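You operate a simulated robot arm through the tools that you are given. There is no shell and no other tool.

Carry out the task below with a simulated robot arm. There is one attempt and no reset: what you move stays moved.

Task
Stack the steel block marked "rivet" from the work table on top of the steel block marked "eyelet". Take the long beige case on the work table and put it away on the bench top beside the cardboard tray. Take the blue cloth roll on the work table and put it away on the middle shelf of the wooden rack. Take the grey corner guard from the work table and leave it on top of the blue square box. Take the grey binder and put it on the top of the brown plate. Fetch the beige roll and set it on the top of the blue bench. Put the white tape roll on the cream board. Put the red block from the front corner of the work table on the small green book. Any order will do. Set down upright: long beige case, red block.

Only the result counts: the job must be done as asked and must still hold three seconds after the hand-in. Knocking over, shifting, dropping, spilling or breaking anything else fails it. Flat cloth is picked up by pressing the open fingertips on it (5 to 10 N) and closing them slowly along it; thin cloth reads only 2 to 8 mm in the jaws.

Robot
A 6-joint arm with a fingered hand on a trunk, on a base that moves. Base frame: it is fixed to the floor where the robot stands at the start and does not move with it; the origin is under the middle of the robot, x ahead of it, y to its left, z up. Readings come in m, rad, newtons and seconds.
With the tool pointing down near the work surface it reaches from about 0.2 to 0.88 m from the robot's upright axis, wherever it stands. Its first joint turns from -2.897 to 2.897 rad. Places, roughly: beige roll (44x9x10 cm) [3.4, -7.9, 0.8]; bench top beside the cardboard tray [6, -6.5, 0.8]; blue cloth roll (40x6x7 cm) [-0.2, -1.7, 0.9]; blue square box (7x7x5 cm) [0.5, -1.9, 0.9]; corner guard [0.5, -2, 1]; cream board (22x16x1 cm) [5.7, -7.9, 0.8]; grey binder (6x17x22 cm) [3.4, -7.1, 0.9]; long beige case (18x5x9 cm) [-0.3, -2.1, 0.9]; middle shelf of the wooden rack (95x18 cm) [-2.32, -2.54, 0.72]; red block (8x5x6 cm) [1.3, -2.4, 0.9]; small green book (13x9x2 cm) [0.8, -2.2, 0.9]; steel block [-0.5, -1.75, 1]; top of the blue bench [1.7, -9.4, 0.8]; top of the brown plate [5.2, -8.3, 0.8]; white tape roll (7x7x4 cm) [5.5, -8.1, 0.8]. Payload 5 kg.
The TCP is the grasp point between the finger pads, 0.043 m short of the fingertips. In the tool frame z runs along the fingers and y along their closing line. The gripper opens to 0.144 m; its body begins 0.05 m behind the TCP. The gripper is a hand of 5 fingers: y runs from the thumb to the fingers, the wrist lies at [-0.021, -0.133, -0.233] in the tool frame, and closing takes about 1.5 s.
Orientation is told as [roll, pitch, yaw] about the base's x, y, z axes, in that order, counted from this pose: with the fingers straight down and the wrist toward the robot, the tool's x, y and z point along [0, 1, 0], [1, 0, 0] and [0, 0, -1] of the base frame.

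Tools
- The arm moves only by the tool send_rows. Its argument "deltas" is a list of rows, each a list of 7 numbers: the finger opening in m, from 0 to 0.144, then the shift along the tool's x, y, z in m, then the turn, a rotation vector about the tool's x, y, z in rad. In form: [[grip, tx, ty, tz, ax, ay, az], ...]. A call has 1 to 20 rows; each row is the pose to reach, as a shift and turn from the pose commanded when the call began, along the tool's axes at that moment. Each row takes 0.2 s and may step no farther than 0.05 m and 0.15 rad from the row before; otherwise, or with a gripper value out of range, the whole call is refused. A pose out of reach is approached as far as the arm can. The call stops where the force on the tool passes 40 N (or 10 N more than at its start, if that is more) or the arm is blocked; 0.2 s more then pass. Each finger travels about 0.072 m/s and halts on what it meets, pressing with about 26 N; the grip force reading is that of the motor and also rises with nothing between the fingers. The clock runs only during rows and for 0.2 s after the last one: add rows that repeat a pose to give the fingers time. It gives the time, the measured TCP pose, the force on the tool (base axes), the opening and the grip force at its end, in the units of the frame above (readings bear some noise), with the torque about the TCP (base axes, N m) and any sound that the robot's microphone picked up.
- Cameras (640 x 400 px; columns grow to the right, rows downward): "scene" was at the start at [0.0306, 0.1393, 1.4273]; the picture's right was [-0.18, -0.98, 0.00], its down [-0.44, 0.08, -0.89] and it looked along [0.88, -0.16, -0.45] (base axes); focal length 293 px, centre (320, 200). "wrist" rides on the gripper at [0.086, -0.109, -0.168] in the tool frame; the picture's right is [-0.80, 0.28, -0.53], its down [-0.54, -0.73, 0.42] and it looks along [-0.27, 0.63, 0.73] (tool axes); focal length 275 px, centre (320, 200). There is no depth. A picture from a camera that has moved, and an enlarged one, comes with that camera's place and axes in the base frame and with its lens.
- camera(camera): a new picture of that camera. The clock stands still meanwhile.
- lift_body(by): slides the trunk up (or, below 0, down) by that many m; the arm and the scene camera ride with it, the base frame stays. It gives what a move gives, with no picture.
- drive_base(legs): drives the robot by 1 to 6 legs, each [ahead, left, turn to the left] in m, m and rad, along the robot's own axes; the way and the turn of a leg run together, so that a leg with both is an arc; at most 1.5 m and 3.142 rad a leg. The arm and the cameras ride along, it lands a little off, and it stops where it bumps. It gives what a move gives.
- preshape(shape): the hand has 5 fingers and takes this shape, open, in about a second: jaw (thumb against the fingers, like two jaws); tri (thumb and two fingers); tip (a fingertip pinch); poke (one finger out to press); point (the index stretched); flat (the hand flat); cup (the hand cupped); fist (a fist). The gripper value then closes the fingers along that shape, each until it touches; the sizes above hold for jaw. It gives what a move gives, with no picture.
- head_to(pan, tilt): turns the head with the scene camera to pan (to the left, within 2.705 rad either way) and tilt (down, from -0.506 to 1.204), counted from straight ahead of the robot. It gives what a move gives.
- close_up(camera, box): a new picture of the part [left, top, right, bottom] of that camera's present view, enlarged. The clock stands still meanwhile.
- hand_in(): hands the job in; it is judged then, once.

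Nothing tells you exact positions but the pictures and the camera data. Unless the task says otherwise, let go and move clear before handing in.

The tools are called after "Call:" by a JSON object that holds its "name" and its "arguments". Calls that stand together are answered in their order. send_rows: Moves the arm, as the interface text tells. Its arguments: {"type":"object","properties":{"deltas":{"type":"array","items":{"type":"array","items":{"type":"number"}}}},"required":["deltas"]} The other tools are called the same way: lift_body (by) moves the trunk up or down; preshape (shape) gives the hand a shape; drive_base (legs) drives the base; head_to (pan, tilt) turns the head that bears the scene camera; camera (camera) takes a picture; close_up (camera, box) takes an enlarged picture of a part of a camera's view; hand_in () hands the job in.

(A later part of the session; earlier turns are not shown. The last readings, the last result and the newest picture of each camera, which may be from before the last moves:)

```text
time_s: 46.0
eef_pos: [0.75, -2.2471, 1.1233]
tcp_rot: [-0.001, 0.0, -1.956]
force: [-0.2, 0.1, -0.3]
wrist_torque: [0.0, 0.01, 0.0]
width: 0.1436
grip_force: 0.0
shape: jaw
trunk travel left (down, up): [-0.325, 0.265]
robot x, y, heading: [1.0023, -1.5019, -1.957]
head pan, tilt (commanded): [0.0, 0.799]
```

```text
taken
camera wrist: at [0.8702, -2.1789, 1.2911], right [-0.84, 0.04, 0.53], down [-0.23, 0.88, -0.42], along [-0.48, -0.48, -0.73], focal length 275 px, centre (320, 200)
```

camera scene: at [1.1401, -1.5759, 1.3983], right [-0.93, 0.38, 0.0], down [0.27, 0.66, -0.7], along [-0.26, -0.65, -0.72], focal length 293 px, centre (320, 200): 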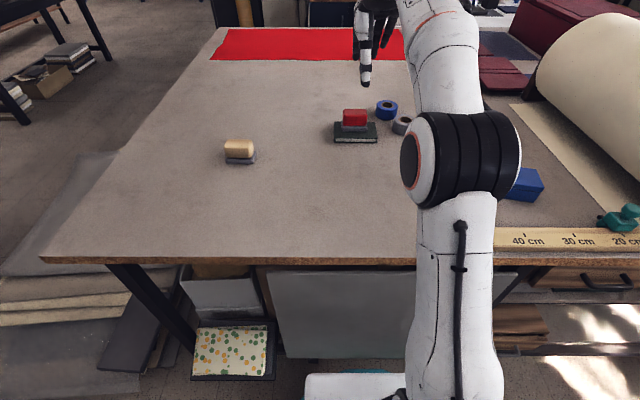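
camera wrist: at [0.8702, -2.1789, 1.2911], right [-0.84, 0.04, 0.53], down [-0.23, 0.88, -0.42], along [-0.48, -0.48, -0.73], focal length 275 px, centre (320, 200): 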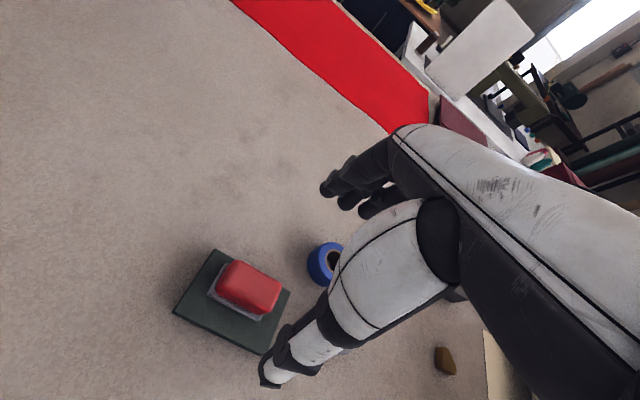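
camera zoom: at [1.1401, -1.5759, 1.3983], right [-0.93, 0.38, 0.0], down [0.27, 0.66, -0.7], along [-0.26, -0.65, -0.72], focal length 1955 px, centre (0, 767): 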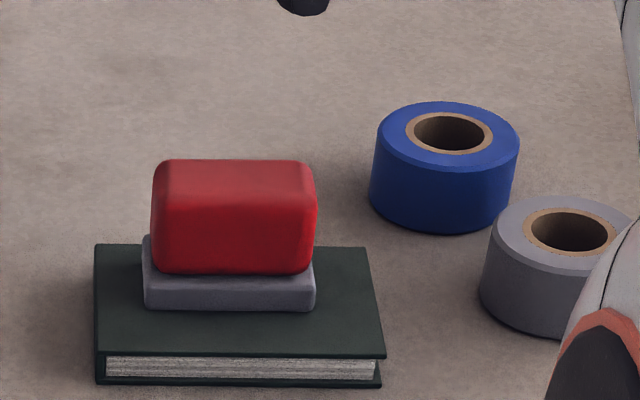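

The red block stands upright and centred on the green book, and the tape rolls are untouched. Next the corner guard and blue box; I'll retract the arm and shift the base right to see them.

Call:
{"name": "send_rows", "arguments": {"deltas": [[0.144, -0.0078, -0.048, -0.005, 0, 0, 0], [0.144, -0.0157, -0.0958, -0.01, 0, 0, 0], [0.144, -0.0235, -0.1438, -0.015, 0, 0, 0], [0.144, -0.0313, -0.1917, -0.02, 0, 0, 0], [0.144, -0.0392, -0.2396, -0.025, 0, 0, 0], [0.144, -0.047, -0.2875, -0.03, 0, 0, 0]]}}

Call:
{"name": "camera", "arguments": {"camera": "scene"}}

Call:
{"name": "close_up", "arguments": {"camera": "scene", "box": [420, 60, 640, 260]}}

```text
time_s: 47.4
eef_pos: [0.8176, -1.9632, 1.1581]
tcp_rot: [0.0, 0.002, -1.957]
force: [-0.3, -0.1, 0.1]
wrist_torque: [0.08, -0.03, 0.04]
width: 0.144
grip_force: 0.0
shape: jaw
trunk travel left (down, up): [-0.325, 0.265]
robot x, y, heading: [1.0022, -1.4974, -1.957]
head pan, tilt (commanded): [0.0, 0.799]
```

```text
taken
camera scene: at [1.1401, -1.5759, 1.3983], right [-0.93, 0.38, 0.0], down [0.27, 0.66, -0.7], along [-0.26, -0.65, -0.72], focal length 293 px, centre (320, 200)
```

scene: 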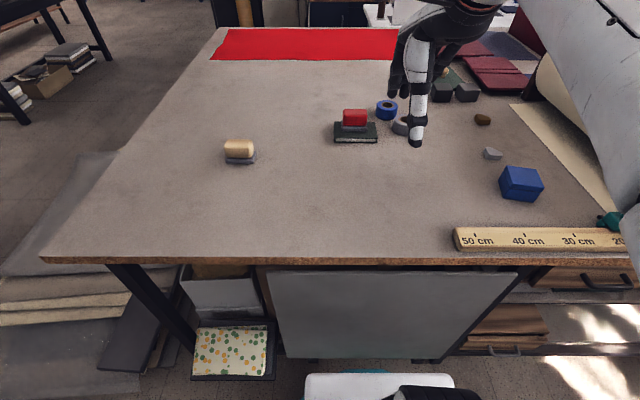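

```text
2.00 times, centred on (530, 160) of scene
camera zoom: at [1.1401, -1.5759, 1.3983], right [-0.93, 0.38, 0.0], down [0.27, 0.66, -0.7], along [-0.26, -0.65, -0.72], focal length 587 px, centre (-100, 280)
```

zoom: 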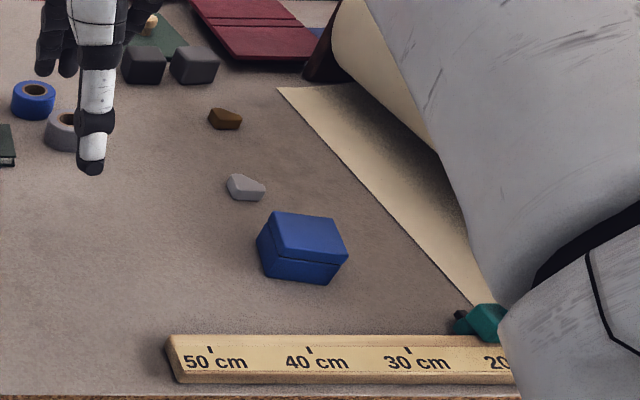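

The grey guard and blue box are both within reach from here, and staying left keeps the arm away from the big paper roll. I'll zoom in for exact pose.

Call:
{"name": "close_up", "arguments": {"camera": "scene", "box": [472, 138, 568, 198]}}

Call:
{"name": "close_up", "arguments": {"camera": "scene", "box": [476, 138, 508, 168]}}

Call:
{"name": "camera", "arguments": {"camera": "wrist"}}

```text
6.67 times, centred on (520, 168) of scene
camera zoom: at [1.1401, -1.5759, 1.3983], right [-0.93, 0.38, 0.0], down [0.27, 0.66, -0.7], along [-0.26, -0.65, -0.72], focal length 1955 px, centre (-1013, 413)
```

zoom: 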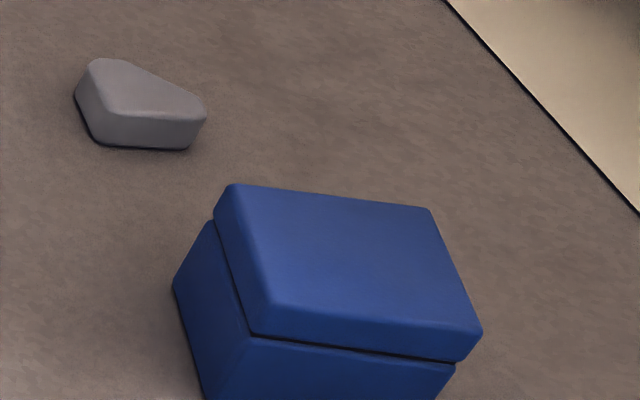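

```text
13.33 times, centred on (492, 153) of scene
camera zoom: at [1.1401, -1.5759, 1.3983], right [-0.93, 0.38, 0.0], down [0.27, 0.66, -0.7], along [-0.26, -0.65, -0.72], focal length 3911 px, centre (-1973, 827)
```

zoom: 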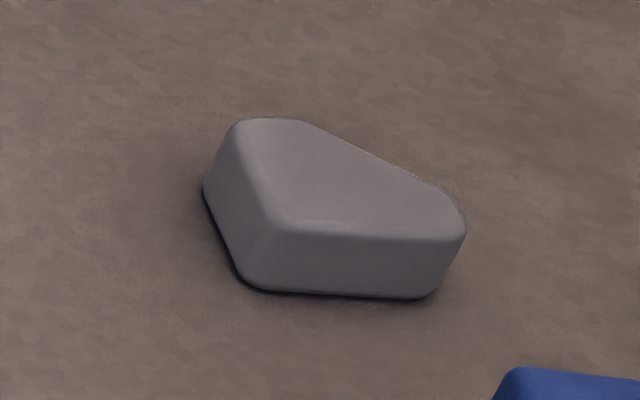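

```text
taken
camera wrist: at [0.9377, -1.8946, 1.3255], right [-0.84, 0.04, 0.53], down [-0.23, 0.88, -0.42], along [-0.48, -0.48, -0.73], focal length 275 px, centre (320, 200)
```

wrist: 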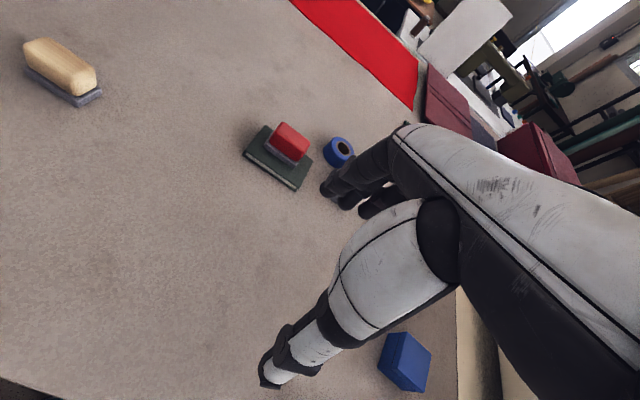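

The grey guard is a small right-triangle wedge (corner facing +x) centred near (0.45, -2.006), and the blue box top is centred near (0.506, -1.873). I'll pinch the guard with the thumb at its corner and fingers on the long side, so I rotate the hand and hover there.

Call:
{"name": "send_rows", "arguments": {"deltas": [[0.144, -0.0358, 0.0197, 0.0109, 0, 0, 0.1041], [0.144, -0.0716, 0.0394, 0.0218, 0, 0, 0.2082], [0.144, -0.1075, 0.0591, 0.0327, 0, 0, 0.3123], [0.144, -0.1433, 0.0788, 0.0436, 0, 0, 0.4164], [0.144, -0.1791, 0.0986, 0.0544, 0, 0, 0.5206], [0.144, -0.2149, 0.1183, 0.0653, 0, 0, 0.6247], [0.144, -0.2508, 0.138, 0.0762, 0, 0, 0.7288], [0.144, -0.2866, 0.1577, 0.0871, 0, 0, 0.8329], [0.144, -0.3224, 0.1774, 0.098, 0, 0, 0.937], [0.144, -0.3224, 0.1774, 0.098, 0, 0, 0.937]]}}

Call:
{"name": "camera", "arguments": {"camera": "scene"}}

Call:
{"name": "camera", "arguments": {"camera": "wrist"}}

```text
time_s: 49.6
eef_pos: [0.4516, -2.0046, 1.0545]
tcp_rot: [0.001, -0.002, -2.895]
force: [0.3, 0.1, 0.0]
wrist_torque: [0.03, -0.04, -0.01]
width: 0.1438
grip_force: 0.0
shape: jaw
trunk travel left (down, up): [-0.325, 0.265]
robot x, y, heading: [1.0053, -1.4961, -1.959]
head pan, tilt (commanded): [0.0, 0.799]
```

```text
taken
camera scene: at [1.1397, -1.576, 1.3984], right [-0.93, 0.38, 0.0], down [0.27, 0.66, -0.7], along [-0.26, -0.65, -0.72], focal length 293 px, centre (320, 200)
```

scene: 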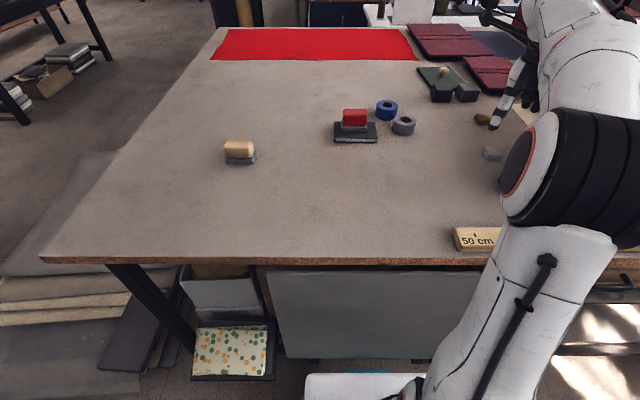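

```text
taken
camera wrist: at [0.5772, -2.0611, 1.2216], right [-0.47, 0.7, 0.53], down [0.57, 0.7, -0.42], along [-0.67, 0.11, -0.73], focal length 275 px, centre (320, 200)
```

wrist: 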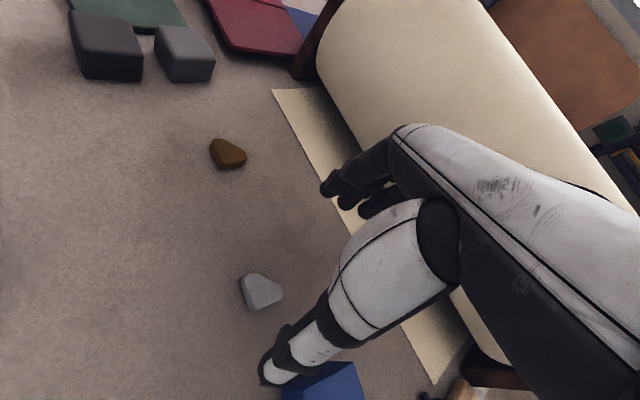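

The hover pose puts the guard almost exactly under the grasp point. Zooming the wrist view to verify.

Call:
{"name": "close_up", "arguments": {"camera": "wrist", "box": [210, 245, 322, 315]}}

```text
5.71 times, centred on (266, 280) of wrist
camera zoom: at [0.5772, -2.0611, 1.2216], right [-0.47, 0.7, 0.53], down [0.57, 0.7, -0.42], along [-0.67, 0.11, -0.73], focal length 1573 px, centre (629, -257)
```

zoom: 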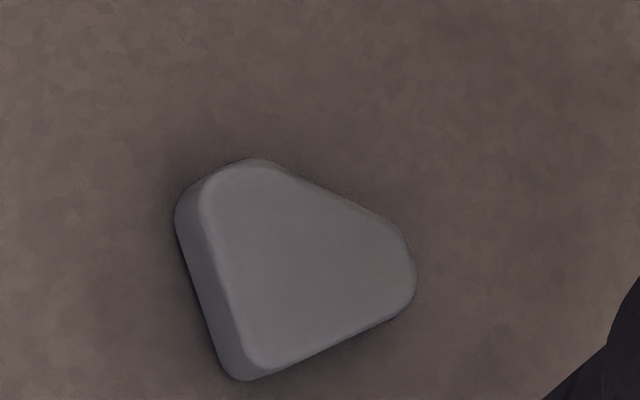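

The refined grasp point is (0.454, -2.001). I'll descend to just above the table and then feel for the surface with the fingertips.

Call:
{"name": "send_rows", "arguments": {"deltas": [[0.144, -0.0034, -0.003, 0.03, 0, 0, 0], [0.144, -0.0034, -0.003, 0.06, 0, 0, 0], [0.144, -0.0034, -0.003, 0.085, 0, 0, 0], [0.144, -0.0034, -0.003, 0.1, 0, 0, 0], [0.144, -0.0034, -0.003, 0.107, 0, 0, 0], [0.144, -0.0034, -0.003, 0.107, 0, 0, 0]]}}

Call:
{"name": "camera", "arguments": {"camera": "wrist"}}

Call:
{"name": "send_rows", "arguments": {"deltas": [[0.144, 0, 0, 0.002, 0, 0, 0], [0.144, 0, 0, 0.004, 0, 0, 0], [0.144, 0, 0, 0.005, 0, 0, 0]]}}

```text
time_s: 51.0
eef_pos: [0.4521, -2.0019, 0.9476]
tcp_rot: [0.0, -0.001, -2.893]
force: [-0.1, -0.2, -0.2]
wrist_torque: [-0.01, 0.01, 0.0]
width: 0.1439
grip_force: 0.0
shape: jaw
trunk travel left (down, up): [-0.325, 0.265]
robot x, y, heading: [1.0009, -1.4946, -1.963]
head pan, tilt (commanded): [0.0, 0.799]
```

```text
taken
camera wrist: at [0.5795, -2.0585, 1.1155], right [-0.47, 0.7, 0.53], down [0.57, 0.7, -0.42], along [-0.67, 0.11, -0.73], focal length 275 px, centre (320, 200)
```

wrist: 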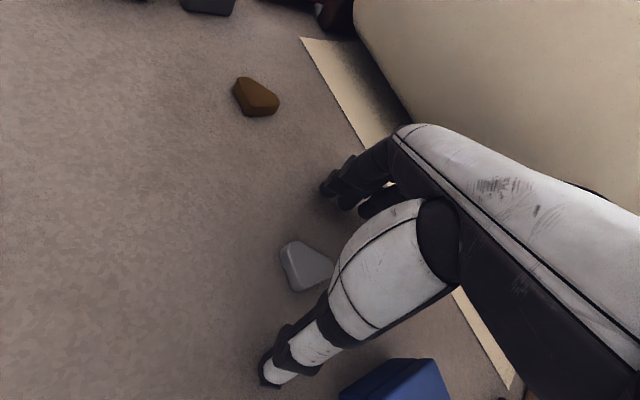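

```text
time_s: 51.8
eef_pos: [0.4521, -2.0038, 0.9429]
tcp_rot: [0.001, -0.001, -2.896]
force: [1.0, 0.0, 0.9]
wrist_torque: [-0.01, 0.12, -0.03]
width: 0.144
grip_force: 0.1
shape: jaw
trunk travel left (down, up): [-0.325, 0.265]
robot x, y, heading: [1.0035, -1.4993, -1.96]
head pan, tilt (commanded): [0.0, 0.799]
```

Fingertips are just touching the table (z ≈ 0.943 TCP). I'll raise 1 mm and close slowly on the guard.

Call:
{"name": "send_rows", "arguments": {"deltas": [[0.12, 0, 0, -0.001, 0, 0, 0], [0.1, 0, 0, -0.001, 0, 0, 0], [0.08, 0, 0, -0.001, 0, 0, 0], [0.07, 0, 0, -0.001, 0, 0, 0], [0.06, 0, 0, -0.001, 0, 0, 0], [0.05, 0, 0, -0.001, 0, 0, 0], [0.04, 0, 0, -0.001, 0, 0, 0], [0.03, 0, 0, -0.001, 0, 0, 0], [0.02, 0, 0, -0.001, 0, 0, 0], [0.01, 0, 0, -0.001, 0, 0, 0], [0.0, 0, 0, -0.001, 0, 0, 0], [0.0, 0, 0, -0.001, 0, 0, 0], [0.0, 0, 0, -0.001, 0, 0, 0], [0.0, 0, 0, -0.001, 0, 0, 0]]}}

Call:
{"name": "camera", "arguments": {"camera": "wrist"}}

Call:
{"name": "close_up", "arguments": {"camera": "wrist", "box": [230, 180, 390, 330]}}

```text
time_s: 54.8
eef_pos: [0.4524, -2.0023, 0.9447]
tcp_rot: [0.001, 0.001, -2.895]
force: [1.0, 0.3, 0.5]
wrist_torque: [0.0, 0.02, -0.01]
width: 0.032
grip_force: 25.8
shape: jaw
trunk travel left (down, up): [-0.325, 0.265]
robot x, y, heading: [1.004, -1.4917, -1.962]
head pan, tilt (commanded): [0.0, 0.799]
```

```text
taken
camera wrist: at [0.579, -2.0588, 1.1125], right [-0.47, 0.7, 0.53], down [0.57, 0.7, -0.42], along [-0.67, 0.11, -0.73], focal length 275 px, centre (320, 200)
```

wrist: 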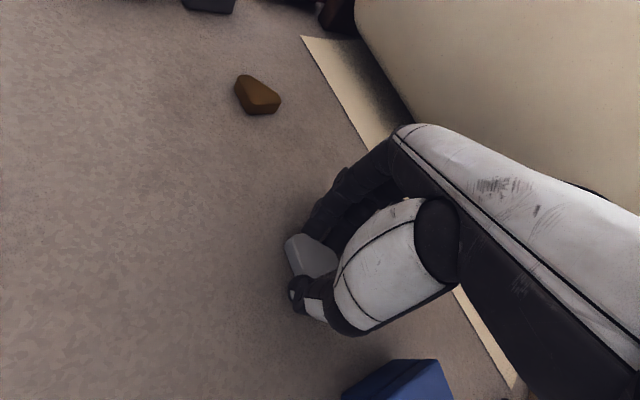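

```text
2.67 times, centred on (310, 255) of wrist
camera zoom: at [0.579, -2.0588, 1.1125], right [-0.47, 0.7, 0.53], down [0.57, 0.7, -0.42], along [-0.67, 0.11, -0.73], focal length 734 px, centre (347, 53)
```

zoom: 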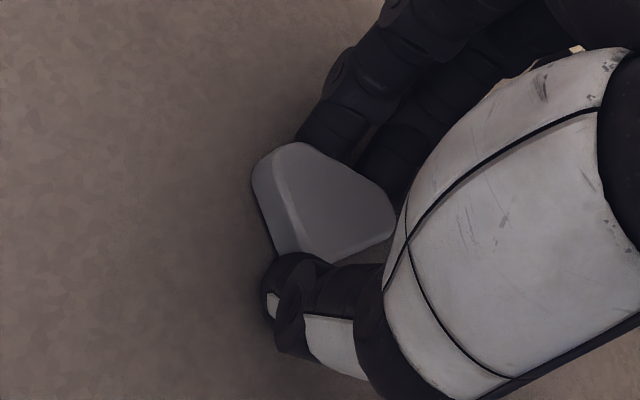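

The guard is pinched (32 mm, 26 N). I'll lift slowly and check that it comes along.

Call:
{"name": "send_rows", "arguments": {"deltas": [[0.0, 0, 0, -0.01, 0, 0, 0], [0.0, 0, 0, -0.025, 0, 0, 0], [0.0, 0, 0, -0.045, 0, 0, 0], [0.0, 0, 0, -0.07, 0, 0, 0], [0.0, 0, 0, -0.09, 0, 0, 0], [0.0, 0, 0, -0.09, 0, 0, 0]]}}

Call:
{"name": "camera", "arguments": {"camera": "wrist"}}

Call:
{"name": "close_up", "arguments": {"camera": "wrist", "box": [230, 180, 390, 330]}}

```text
time_s: 56.2
eef_pos: [0.454, -1.9994, 1.034]
tcp_rot: [0.0, 0.0, -2.893]
force: [0.1, 0.2, -0.7]
wrist_torque: [-0.01, 0.0, 0.0]
width: 0.0319
grip_force: 26.0
shape: jaw
trunk travel left (down, up): [-0.325, 0.265]
robot x, y, heading: [0.9999, -1.4991, -1.958]
head pan, tilt (commanded): [0.0, 0.799]
```

```text
taken
camera wrist: at [0.579, -2.0574, 1.2026], right [-0.47, 0.7, 0.53], down [0.57, 0.7, -0.42], along [-0.67, 0.11, -0.73], focal length 275 px, centre (320, 200)
```

wrist: 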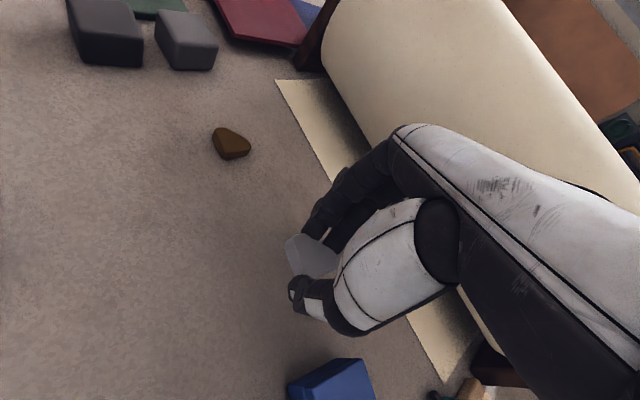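

```text
2.67 times, centred on (310, 255) of wrist
camera zoom: at [0.579, -2.0574, 1.2026], right [-0.47, 0.7, 0.53], down [0.57, 0.7, -0.42], along [-0.67, 0.11, -0.73], focal length 734 px, centre (347, 53)
```

zoom: 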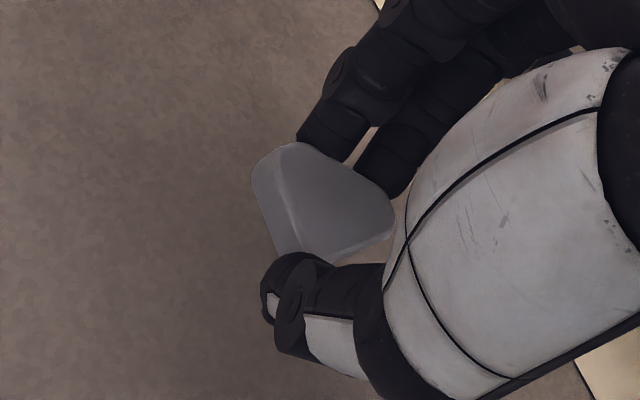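

Held firmly. I'll carry it over the blue box (top centre ≈ (0.507, -1.873)) at z ≈ 1.06.

Call:
{"name": "send_rows", "arguments": {"deltas": [[0.0, 0, 0, -0.03, 0, 0, 0], [0.0, -0.0275, -0.021, -0.03, 0, 0, 0], [0.0, -0.055, -0.042, -0.03, 0, 0, 0], [0.0, -0.0825, -0.063, -0.03, 0, 0, 0], [0.0, -0.1098, -0.0843, -0.03, 0, 0, 0], [0.0, -0.1098, -0.0843, -0.03, 0, 0, 0]]}}

Call:
{"name": "camera", "arguments": {"camera": "wrist"}}

Call:
{"name": "camera", "arguments": {"camera": "scene"}}

```text
time_s: 57.6
eef_pos: [0.5045, -1.874, 1.0644]
tcp_rot: [-0.001, -0.002, -2.893]
force: [0.8, 0.8, 0.3]
wrist_torque: [-0.06, 0.0, -0.02]
width: 0.0322
grip_force: 25.9
shape: jaw
trunk travel left (down, up): [-0.325, 0.265]
robot x, y, heading: [1.002, -1.5025, -1.957]
head pan, tilt (commanded): [0.0, 0.799]
```

```text
taken
camera wrist: at [0.6311, -1.9304, 1.2314], right [-0.47, 0.7, 0.53], down [0.57, 0.7, -0.42], along [-0.67, 0.11, -0.73], focal length 275 px, centre (320, 200)
```

wrist: 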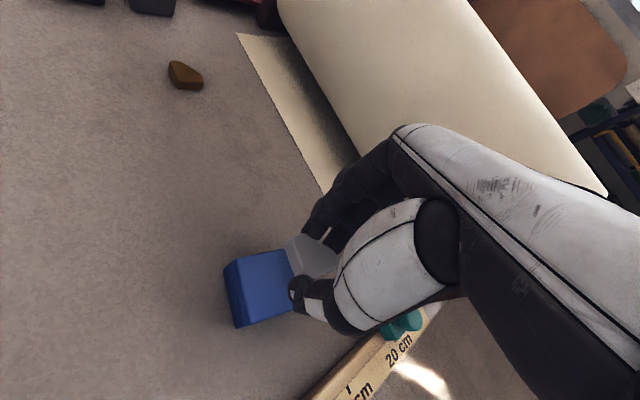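

```text
taken
camera scene: at [1.1402, -1.5756, 1.3983], right [-0.93, 0.38, 0.0], down [0.27, 0.66, -0.7], along [-0.26, -0.65, -0.72], focal length 293 px, centre (320, 200)
```

scene: 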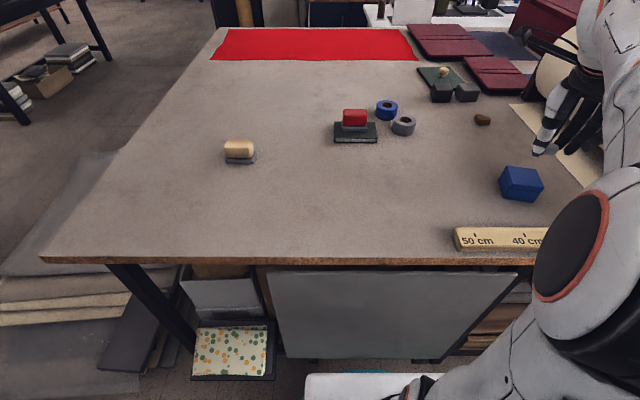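

I'll zoom on the box in the wrist view to fine-tune the drop point.

Call:
{"name": "close_up", "arguments": {"camera": "wrist", "box": [210, 220, 370, 340]}}

Call:
{"name": "close_up", "arguments": {"camera": "scene", "box": [480, 110, 592, 210]}}

```text
3.33 times, centred on (290, 280) of wrist
camera zoom: at [0.6311, -1.9304, 1.2314], right [-0.47, 0.7, 0.53], down [0.57, 0.7, -0.42], along [-0.67, 0.11, -0.73], focal length 918 px, centre (420, -67)
```

zoom: 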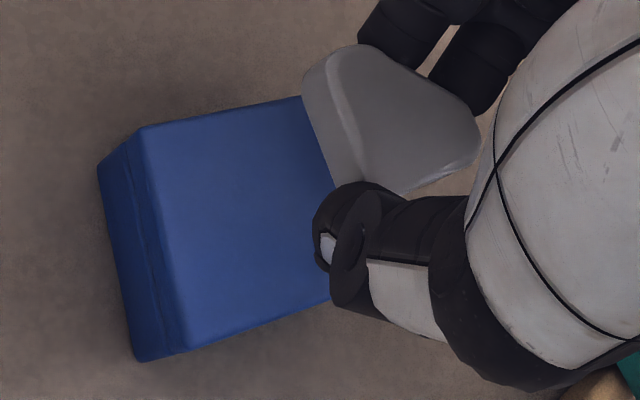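

```text
4.00 times, centred on (536, 160) of scene
camera zoom: at [1.1402, -1.5756, 1.3983], right [-0.93, 0.38, 0.0], down [0.27, 0.66, -0.7], along [-0.26, -0.65, -0.72], focal length 1173 px, centre (-544, 360)
```

zoom: 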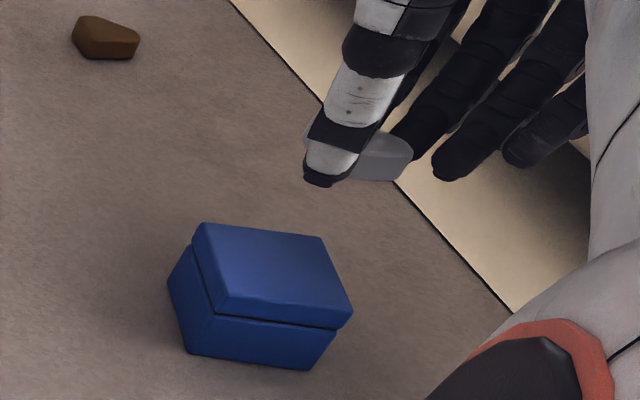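

The box top centre is (0.504, -1.872), right under the guard. Lowering and then feeling for contact.

Call:
{"name": "send_rows", "arguments": {"deltas": [[0.0, 0, 0, 0.025, 0, 0, 0], [0.0, 0, 0, 0.05, 0, 0, 0], [0.0, 0, 0, 0.062, 0, 0, 0], [0.0, 0, 0, 0.062, 0, 0, 0]]}}

Call:
{"name": "close_up", "arguments": {"camera": "scene", "box": [480, 110, 592, 210]}}

Call:
{"name": "send_rows", "arguments": {"deltas": [[0.0, 0, 0, 0.002, 0, 0, 0], [0.0, 0, 0, 0.004, 0, 0, 0], [0.0, 0, 0, 0.004, 0, 0, 0]]}}

```text
time_s: 58.6
eef_pos: [0.5058, -1.873, 1.0025]
tcp_rot: [0.0, 0.0, -2.893]
force: [-0.2, 0.5, -0.7]
wrist_torque: [-0.02, 0.0, 0.02]
width: 0.0316
grip_force: 25.6
shape: jaw
trunk travel left (down, up): [-0.325, 0.265]
robot x, y, heading: [1.0033, -1.4987, -1.955]
head pan, tilt (commanded): [0.0, 0.799]
```

```text
4.00 times, centred on (536, 160) of scene
camera zoom: at [1.14, -1.5759, 1.3983], right [-0.93, 0.38, 0.0], down [0.27, 0.66, -0.7], along [-0.26, -0.65, -0.72], focal length 1173 px, centre (-544, 360)
```

zoom: 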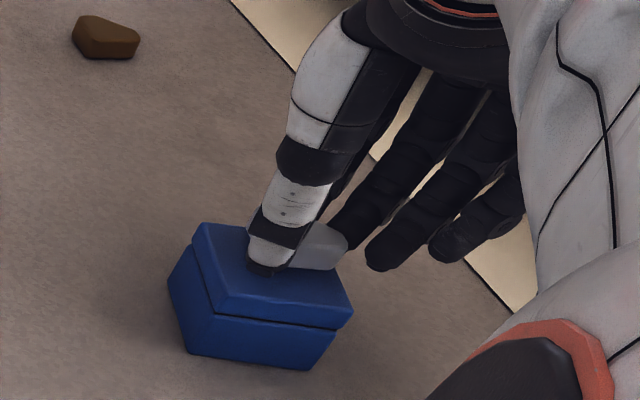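

```text
time_s: 59.4
eef_pos: [0.5068, -1.8741, 0.9984]
tcp_rot: [0.001, 0.0, -2.892]
force: [0.4, 0.2, 0.4]
wrist_torque: [-0.06, 0.0, 0.01]
width: 0.0319
grip_force: 25.9
shape: jaw
trunk travel left (down, up): [-0.325, 0.265]
robot x, y, heading: [1.0038, -1.497, -1.956]
head pan, tilt (commanded): [0.0, 0.799]
```

Not touching yet; I'll shift it 6 mm toward the box centre and creep lower.

Call:
{"name": "send_rows", "arguments": {"deltas": [[0.0, 0.0015, -0.0058, 0, 0, 0, 0], [0.0, 0.0015, -0.0058, 0.0015, 0, 0, 0], [0.0, 0.0015, -0.0058, 0.003, 0, 0, 0], [0.0, 0.0015, -0.0058, 0.003, 0, 0, 0]]}}

```text
time_s: 60.4
eef_pos: [0.5149, -1.8736, 0.9954]
tcp_rot: [0.0, -0.001, -2.895]
force: [-0.9, -0.4, -0.2]
wrist_torque: [-0.02, -0.01, 0.0]
width: 0.0318
grip_force: 25.9
shape: jaw
trunk travel left (down, up): [-0.325, 0.265]
robot x, y, heading: [1.0037, -1.5031, -1.955]
head pan, tilt (commanded): [0.0, 0.799]
```

Call:
{"name": "send_rows", "arguments": {"deltas": [[0.0, 0, 0, 0.0015, 0, 0, 0], [0.0, 0, 0, 0.003, 0, 0, 0], [0.0, 0, 0, 0.003, 0, 0, 0]]}}

Call:
{"name": "close_up", "arguments": {"camera": "scene", "box": [500, 130, 580, 200]}}

```text
time_s: 61.2
eef_pos: [0.5143, -1.8734, 0.9951]
tcp_rot: [-0.001, -0.002, -2.893]
force: [0.0, -1.0, 13.0]
wrist_torque: [-0.19, 0.05, -0.02]
width: 0.0323
grip_force: 26.0
shape: jaw
trunk travel left (down, up): [-0.325, 0.265]
robot x, y, heading: [1.0043, -1.498, -1.958]
head pan, tilt (commanded): [0.0, 0.799]
```

```text
5.71 times, centred on (540, 165) of scene
camera zoom: at [1.1408, -1.5755, 1.3984], right [-0.93, 0.38, 0.0], down [0.27, 0.66, -0.7], along [-0.26, -0.65, -0.72], focal length 1676 px, centre (-937, 400)
```

zoom: 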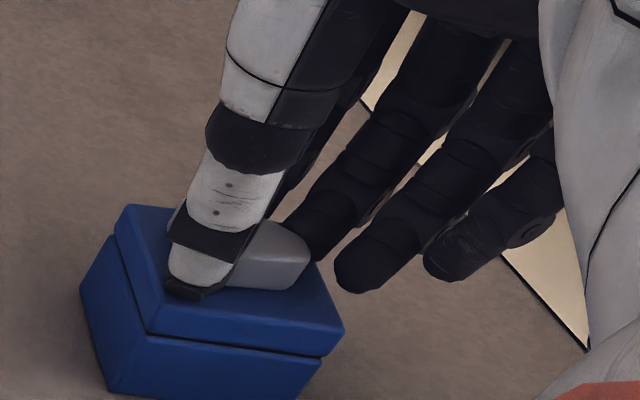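

Contact at 13 N; I'll ease up a hair, open slowly and lift away.

Call:
{"name": "send_rows", "arguments": {"deltas": [[0.0, 0, 0, -0.0015, 0, 0, 0], [0.035, 0, 0, -0.0015, 0, 0, 0], [0.045, 0, 0, -0.0015, 0, 0, 0], [0.055, 0, 0, -0.0015, 0, 0, 0], [0.065, 0, 0, -0.0015, 0, 0, 0], [0.075, 0, 0, -0.0015, 0, 0, 0], [0.075, 0, 0, -0.0015, 0, 0, 0], [0.075, 0, 0, -0.02, 0, 0, 0], [0.075, 0, 0, -0.05, 0, 0, 0], [0.075, 0, 0, -0.09, 0, 0, 0], [0.075, 0, 0, -0.13, 0, 0, 0], [0.075, 0, 0, -0.16, 0, 0, 0], [0.075, 0, 0, -0.16, 0, 0, 0]]}}

Call:
{"name": "camera", "arguments": {"camera": "wrist"}}

Call:
{"name": "close_up", "arguments": {"camera": "scene", "box": [480, 110, 592, 210]}}

```text
time_s: 64.0
eef_pos: [0.5122, -1.8759, 1.1583]
tcp_rot: [0.001, 0.003, -2.894]
force: [-0.5, 0.0, -0.7]
wrist_torque: [-0.01, 0.03, 0.03]
width: 0.0747
grip_force: 0.1
shape: jaw
trunk travel left (down, up): [-0.325, 0.265]
robot x, y, heading: [1.0015, -1.4999, -1.952]
head pan, tilt (commanded): [0.0, 0.799]
```

```text
taken
camera wrist: at [0.6384, -1.933, 1.3245], right [-0.47, 0.7, 0.53], down [0.57, 0.7, -0.42], along [-0.67, 0.11, -0.73], focal length 275 px, centre (320, 200)
```

wrist: 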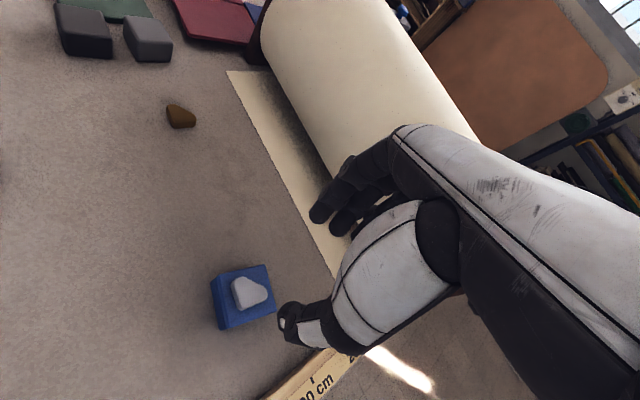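

```text
4.00 times, centred on (536, 160) of scene
camera zoom: at [1.1401, -1.5758, 1.3983], right [-0.93, 0.38, 0.0], down [0.27, 0.66, -0.7], along [-0.26, -0.65, -0.72], focal length 1173 px, centre (-544, 360)
```

zoom: 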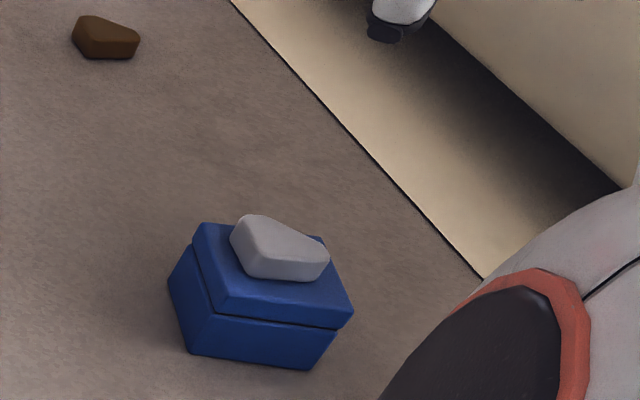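

The grey guard rests on the blue box and nothing else moved. Next come the steel blocks at the right end of the table; I'll fold the arm back and high, then back away.

Call:
{"name": "send_rows", "arguments": {"deltas": [[0.144, 0.0071, -0.0275, -0.03, 0, 0, -0.1171], [0.144, 0.0142, -0.055, -0.05, 0, 0, -0.2342], [0.144, 0.0212, -0.0826, -0.07, 0, 0, -0.3514], [0.144, 0.0283, -0.1101, -0.085, 0, 0, -0.4685], [0.144, 0.0354, -0.1376, -0.1, 0, 0, -0.5856], [0.144, 0.0425, -0.1651, -0.11, 0, 0, -0.7027], [0.144, 0.0495, -0.1927, -0.12, 0, 0, -0.8199], [0.144, 0.0566, -0.2202, -0.122, 0, 0, -0.937], [0.144, 0.0566, -0.2202, -0.122, 0, 0, -0.937]]}}

Call:
{"name": "drive_base", "arguments": {"legs": [[-0.22, 0, 0]]}}

Call:
{"name": "head_to", "arguments": {"pan": -1.2, "tilt": 0.6}}

Call:
{"name": "camera", "arguments": {"camera": "scene"}}

```text
time_s: 66.0
eef_pos: [0.7393, -1.8768, 1.2749]
tcp_rot: [0.0, -0.001, -1.956]
force: [0.2, 1.0, -0.7]
wrist_torque: [-0.02, 0.05, -0.02]
width: 0.1438
grip_force: 0.0
shape: jaw
trunk travel left (down, up): [-0.325, 0.265]
robot x, y, heading: [1.0014, -1.4951, -1.96]
head pan, tilt (commanded): [0.0, 0.799]
```

```text
time_s: 67.6
eef_pos: [0.8186, -1.6731, 1.2755]
tcp_rot: [-0.001, 0.0, -1.962]
force: [0.1, -0.5, -0.4]
wrist_torque: [0.0, 0.01, 0.0]
width: 0.1439
grip_force: 0.1
shape: jaw
trunk travel left (down, up): [-0.325, 0.265]
robot x, y, heading: [1.0875, -1.2986, -1.963]
head pan, tilt (commanded): [0.0, 0.799]
```

```text
time_s: 69.0
eef_pos: [0.8176, -1.6733, 1.2751]
tcp_rot: [-0.001, 0.0, -1.96]
force: [-0.1, -0.3, -0.2]
wrist_torque: [0.01, -0.01, 0.01]
width: 0.1439
grip_force: 0.0
shape: jaw
trunk travel left (down, up): [-0.325, 0.265]
robot x, y, heading: [1.0849, -1.2963, -1.962]
head pan, tilt (commanded): [-1.201, 0.6]
```

```text
taken
camera scene: at [1.1644, -1.2993, 1.4152], right [0.02, 1.0, 0.0], down [0.56, -0.01, -0.82], along [-0.82, 0.02, -0.57], focal length 293 px, centre (320, 200)
```

scene: 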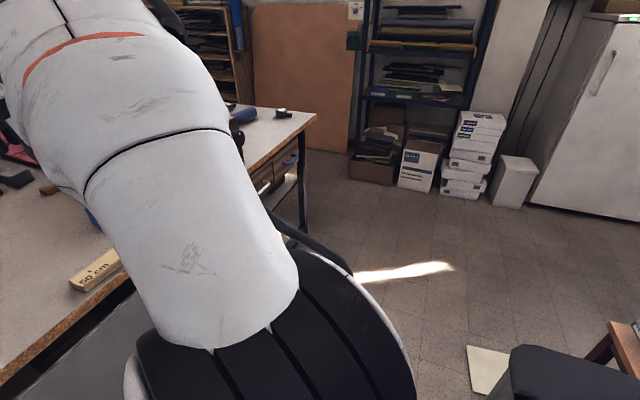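

Boxes by the wall leave enough room around the table's right corner. I'll slide right along the aisle and check before rounding the corner.

Call:
{"name": "drive_base", "arguments": {"legs": [[0, -1.4, 0], [0, -0.42, 0]]}}

Call:
{"name": "head_to", "arguments": {"pan": -0.3, "tilt": 0.8}}

Call:
{"name": "camera", "arguments": {"camera": "scene"}}

```text
time_s: 78.1
eef_pos: [-0.8524, -1.0059, 1.2755]
tcp_rot: [0.002, 0.0, -1.954]
force: [-0.4, -0.1, 0.2]
wrist_torque: [0.03, 0.03, 0.02]
width: 0.1437
grip_force: 0.1
shape: jaw
trunk travel left (down, up): [-0.325, 0.265]
robot x, y, heading: [-0.5897, -0.6235, -1.954]
head pan, tilt (commanded): [-1.201, 0.6]
```

```text
time_s: 79.3
eef_pos: [-0.8527, -1.0051, 1.2744]
tcp_rot: [-0.001, 0.001, -1.954]
force: [0.0, 0.7, 0.0]
wrist_torque: [0.0, 0.0, 0.03]
width: 0.1439
grip_force: 0.0
shape: jaw
trunk travel left (down, up): [-0.325, 0.265]
robot x, y, heading: [-0.589, -0.6287, -1.956]
head pan, tilt (commanded): [-0.3, 0.799]
```

```text
taken
camera scene: at [-0.473, -0.6908, 1.3983], right [-0.78, 0.63, 0.0], down [0.45, 0.56, -0.7], along [-0.44, -0.54, -0.72], focal length 293 px, centre (320, 200)
```

scene: 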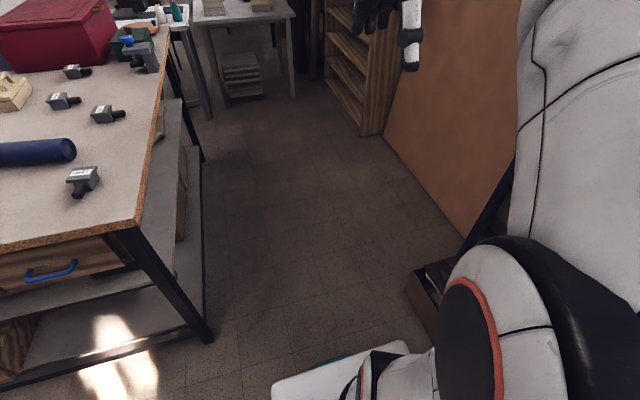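

I can see the four steel blocks clearly. I'll zoom in on their labels before rounding the corner.

Call:
{"name": "close_up", "arguments": {"camera": "scene", "box": [40, 56, 136, 116]}}

Call:
{"name": "close_up", "arguments": {"camera": "scene", "box": [50, 150, 130, 200]}}

Call:
{"name": "close_up", "arguments": {"camera": "scene", "box": [0, 50, 200, 175]}}

```text
6.67 times, centred on (88, 86) of scene
camera zoom: at [-0.473, -0.6908, 1.3983], right [-0.78, 0.63, 0.0], down [0.45, 0.56, -0.7], along [-0.44, -0.54, -0.72], focal length 1955 px, centre (1867, 960)
```

zoom: 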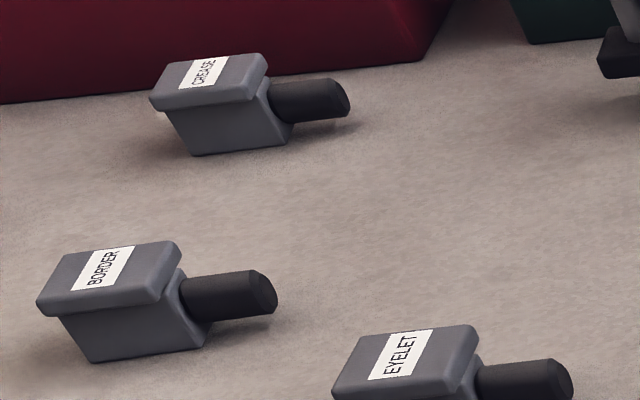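

```text
8.00 times, centred on (90, 175) of scene
camera zoom: at [-0.473, -0.6908, 1.3983], right [-0.78, 0.63, 0.0], down [0.45, 0.56, -0.7], along [-0.44, -0.54, -0.72], focal length 2346 px, centre (2160, 400)
```

zoom: 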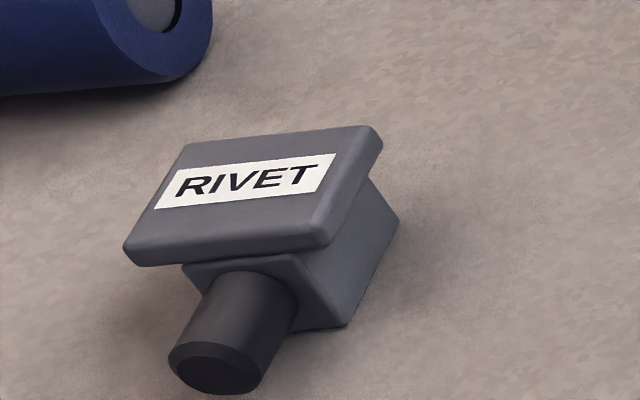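

```text
3.20 times, centred on (100, 112) of scene
camera zoom: at [-0.473, -0.6908, 1.3983], right [-0.78, 0.63, 0.0], down [0.45, 0.56, -0.7], along [-0.44, -0.54, -0.72], focal length 939 px, centre (1024, 480)
```

zoom: 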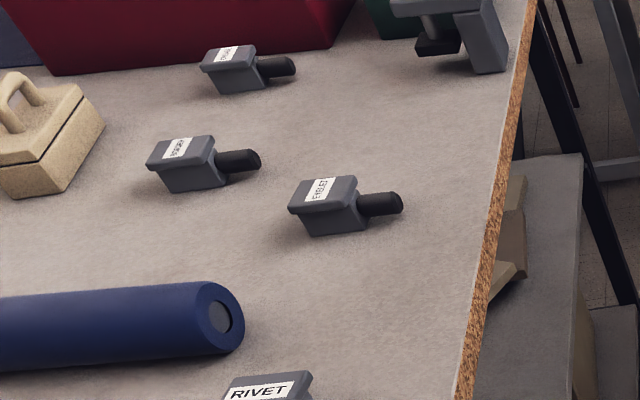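

"RIVET" is the block nearest the front corner and "EYELET" the next one along the right edge. I'll drive round the corner to the table's right end and turn to face it.

Call:
{"name": "drive_base", "arguments": {"legs": [[1.0, -0.02, 0], [0, 0, 1.571]]}}

Call:
{"name": "head_to", "arguments": {"pan": 0.0, "tilt": 0.8}}

Call:
{"name": "camera", "arguments": {"camera": "scene"}}

```text
time_s: 88.3
eef_pos: [-0.6117, -1.8134, 1.2746]
tcp_rot: [0.0, -0.001, -0.394]
force: [-0.6, 0.0, 0.3]
wrist_torque: [-0.01, -0.02, 0.01]
width: 0.1436
grip_force: 0.0
shape: jaw
trunk travel left (down, up): [-0.325, 0.265]
robot x, y, heading: [-0.9851, -1.5444, -0.393]
head pan, tilt (commanded): [-0.3, 0.799]
```

```text
time_s: 89.1
eef_pos: [-0.6111, -1.8122, 1.2744]
tcp_rot: [0.0, -0.001, -0.393]
force: [-0.6, 0.5, -0.4]
wrist_torque: [-0.03, 0.0, 0.02]
width: 0.1437
grip_force: 0.0
shape: jaw
trunk travel left (down, up): [-0.325, 0.265]
robot x, y, heading: [-0.9882, -1.5425, -0.396]
head pan, tilt (commanded): [0.0, 0.799]
```

```text
taken
camera scene: at [-0.9072, -1.4093, 1.3983], right [-0.38, -0.92, 0.0], down [-0.66, 0.28, -0.7], along [0.64, -0.27, -0.72], focal length 293 px, centre (320, 200)
```

scene: 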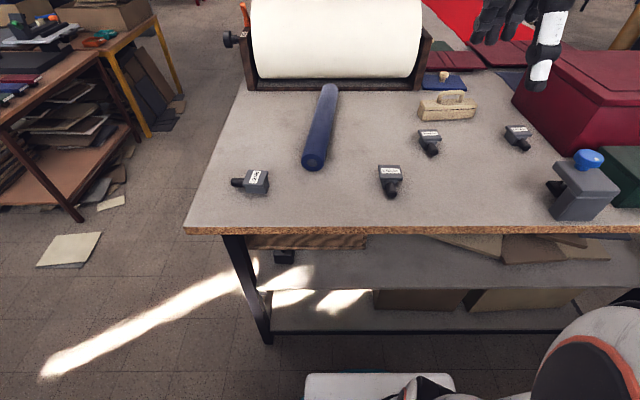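

I'm now at the table's right end with all four steel blocks, the blue roll and the beige case in view. Zooming on the rivet, eyelet and case.

Call:
{"name": "close_up", "arguments": {"camera": "scene", "box": [216, 155, 296, 205]}}

Call:
{"name": "close_up", "arguments": {"camera": "scene", "box": [352, 155, 432, 205]}}

Call:
{"name": "close_up", "arguments": {"camera": "scene", "box": [400, 80, 496, 140]}}

```text
8.00 times, centred on (256, 180) of scene
camera zoom: at [-0.9072, -1.4093, 1.3983], right [-0.38, -0.92, 0.0], down [-0.66, 0.28, -0.7], along [0.64, -0.27, -0.72], focal length 2346 px, centre (832, 360)
```

zoom: 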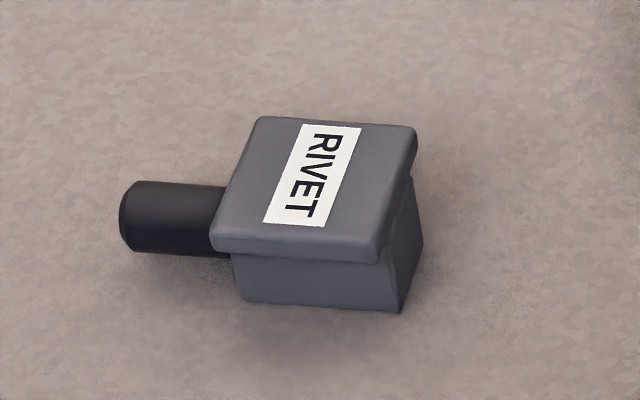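

```text
8.00 times, centred on (392, 180) of scene
camera zoom: at [-0.9072, -1.4093, 1.3983], right [-0.38, -0.92, 0.0], down [-0.66, 0.28, -0.7], along [0.64, -0.27, -0.72], focal length 2346 px, centre (-256, 360)
```

zoom: 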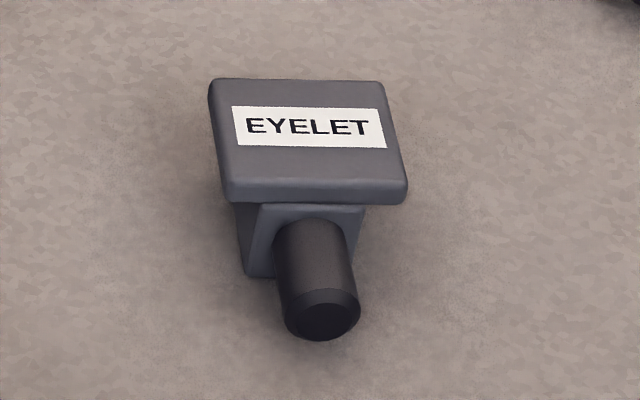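

```text
6.67 times, centred on (448, 110) of scene
camera zoom: at [-0.9072, -1.4093, 1.3983], right [-0.38, -0.92, 0.0], down [-0.66, 0.28, -0.7], along [0.64, -0.27, -0.72], focal length 1955 px, centre (-533, 800)
```

zoom: 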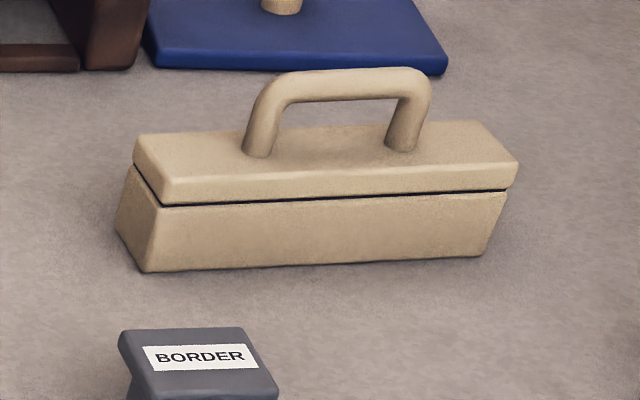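

RIVET: plate centre (-0.3625, -1.470), top z ≈ 0.934, handle pointing (0.48, 0.88). EYELET: plate centre (-0.466, -1.780). The hand can take the rivet plate across its width from this side; moving to hover.

Call:
{"name": "send_rows", "arguments": {"deltas": [[0.144, 0.0412, 0.0098, 0.0225, 0, 0, 0.0106], [0.144, 0.0823, 0.0197, 0.0449, 0, 0, 0.0212], [0.144, 0.1235, 0.0295, 0.0674, 0, 0, 0.0318], [0.144, 0.1647, 0.0393, 0.0898, 0, 0, 0.0424], [0.144, 0.2059, 0.0492, 0.1123, 0, 0, 0.053], [0.144, 0.247, 0.059, 0.1347, 0, 0, 0.0636], [0.144, 0.2882, 0.0688, 0.1572, 0, 0, 0.0742], [0.144, 0.3294, 0.0786, 0.1796, 0, 0, 0.0848], [0.144, 0.3705, 0.0885, 0.2021, 0, 0, 0.0954], [0.144, 0.4117, 0.0983, 0.2245, 0, 0, 0.106], [0.144, 0.4117, 0.0983, 0.2245, 0, 0, 0.106]]}}

Call:
{"name": "camera", "arguments": {"camera": "wrist"}}

Call:
{"name": "close_up", "arguments": {"camera": "wrist", "box": [190, 240, 350, 340]}}

```text
time_s: 91.5
eef_pos: [-0.3602, -1.47, 1.049]
tcp_rot: [0.002, 0.001, -0.499]
force: [0.7, 0.6, -0.8]
wrist_torque: [-0.03, 0.05, 0.01]
width: 0.1437
grip_force: 0.0
shape: jaw
trunk travel left (down, up): [-0.325, 0.265]
robot x, y, heading: [-0.9876, -1.5396, -0.393]
head pan, tilt (commanded): [0.0, 0.799]
```

```text
taken
camera wrist: at [-0.4146, -1.3426, 1.2175], right [-0.13, -0.83, 0.53], down [-0.9, -0.13, -0.42], along [0.42, -0.54, -0.73], focal length 275 px, centre (320, 200)
```

wrist: 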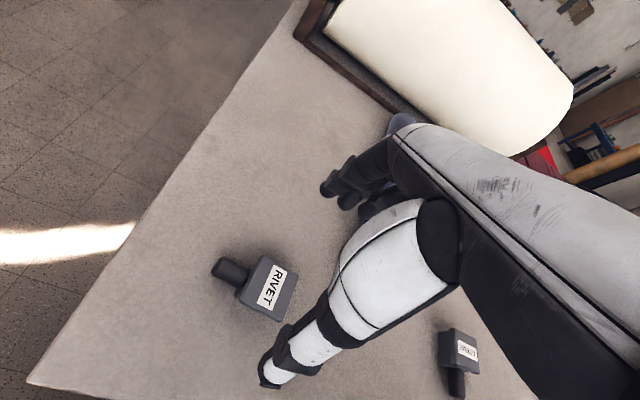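

```text
4.00 times, centred on (270, 290) of wrist
camera zoom: at [-0.4146, -1.3426, 1.2175], right [-0.13, -0.83, 0.53], down [-0.9, -0.13, -0.42], along [0.42, -0.54, -0.73], focal length 1101 px, centre (520, -160)
```

zoom: 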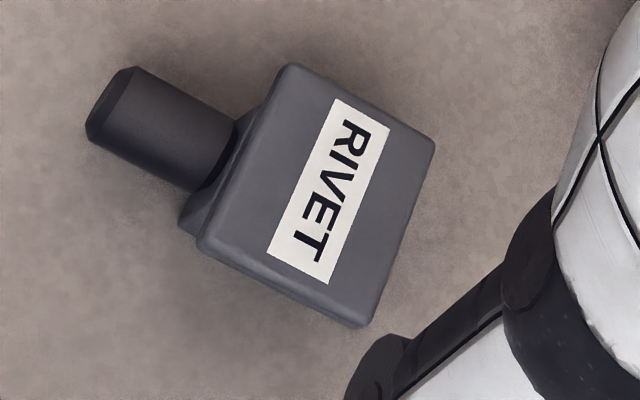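

The wrist view confirms the plate centre at about (-0.3645, -1.4695). Descending to fingertip height just above the table and closing.

Call:
{"name": "send_rows", "arguments": {"deltas": [[0.144, -0.001, -0.003, 0.03, 0, 0, 0.02], [0.144, -0.001, -0.003, 0.06, 0, 0, 0.02], [0.144, -0.001, -0.003, 0.085, 0, 0, 0.02], [0.144, -0.001, -0.003, 0.103, 0, 0, 0.02], [0.144, -0.001, -0.003, 0.103, 0, 0, 0.02], [0.12, -0.001, -0.003, 0.103, 0, 0, 0.02], [0.1, -0.001, -0.003, 0.103, 0, 0, 0.02], [0.08, -0.001, -0.003, 0.103, 0, 0, 0.02], [0.06, -0.001, -0.003, 0.103, 0, 0, 0.02], [0.05, -0.001, -0.003, 0.103, 0, 0, 0.02], [0.03, -0.001, -0.003, 0.103, 0, 0, 0.02], [0.01, -0.001, -0.003, 0.103, 0, 0, 0.02], [0.0, -0.001, -0.003, 0.103, 0, 0, 0.02], [0.0, -0.001, -0.003, 0.103, 0, 0, 0.02], [0.0, -0.001, -0.003, 0.103, 0, 0, 0.02]]}}

Call:
{"name": "camera", "arguments": {"camera": "wrist"}}

Call:
{"name": "close_up", "arguments": {"camera": "scene", "box": [200, 120, 328, 200]}}

```text
time_s: 94.7
eef_pos: [-0.3632, -1.4699, 0.947]
tcp_rot: [0.001, -0.001, -0.518]
force: [0.3, -0.4, -4.2]
wrist_torque: [-0.05, 0.04, 0.03]
width: 0.0393
grip_force: 26.5
shape: jaw
trunk travel left (down, up): [-0.325, 0.265]
robot x, y, heading: [-0.9855, -1.5471, -0.398]
head pan, tilt (commanded): [0.0, 0.799]
```

```text
taken
camera wrist: at [-0.4153, -1.3409, 1.1151], right [-0.15, -0.83, 0.53], down [-0.9, -0.11, -0.42], along [0.41, -0.54, -0.73], focal length 275 px, centre (320, 200)
```

wrist: 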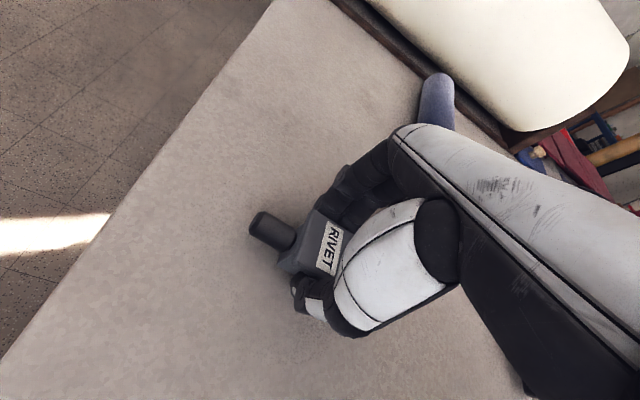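

```text
5.00 times, centred on (264, 160) of scene
camera zoom: at [-0.9068, -1.4091, 1.3983], right [-0.38, -0.92, 0.0], down [-0.66, 0.28, -0.7], along [0.64, -0.27, -0.72], focal length 1466 px, centre (600, 400)
```

zoom: 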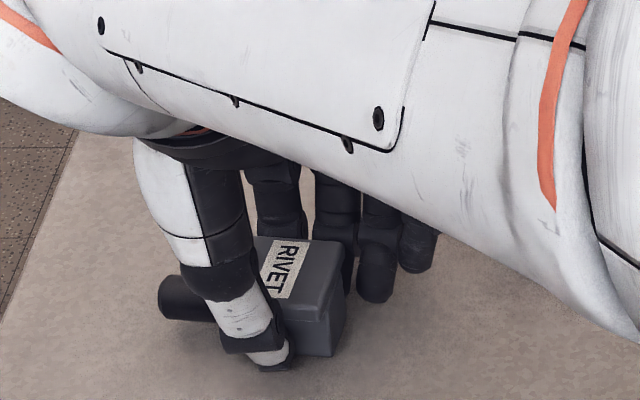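

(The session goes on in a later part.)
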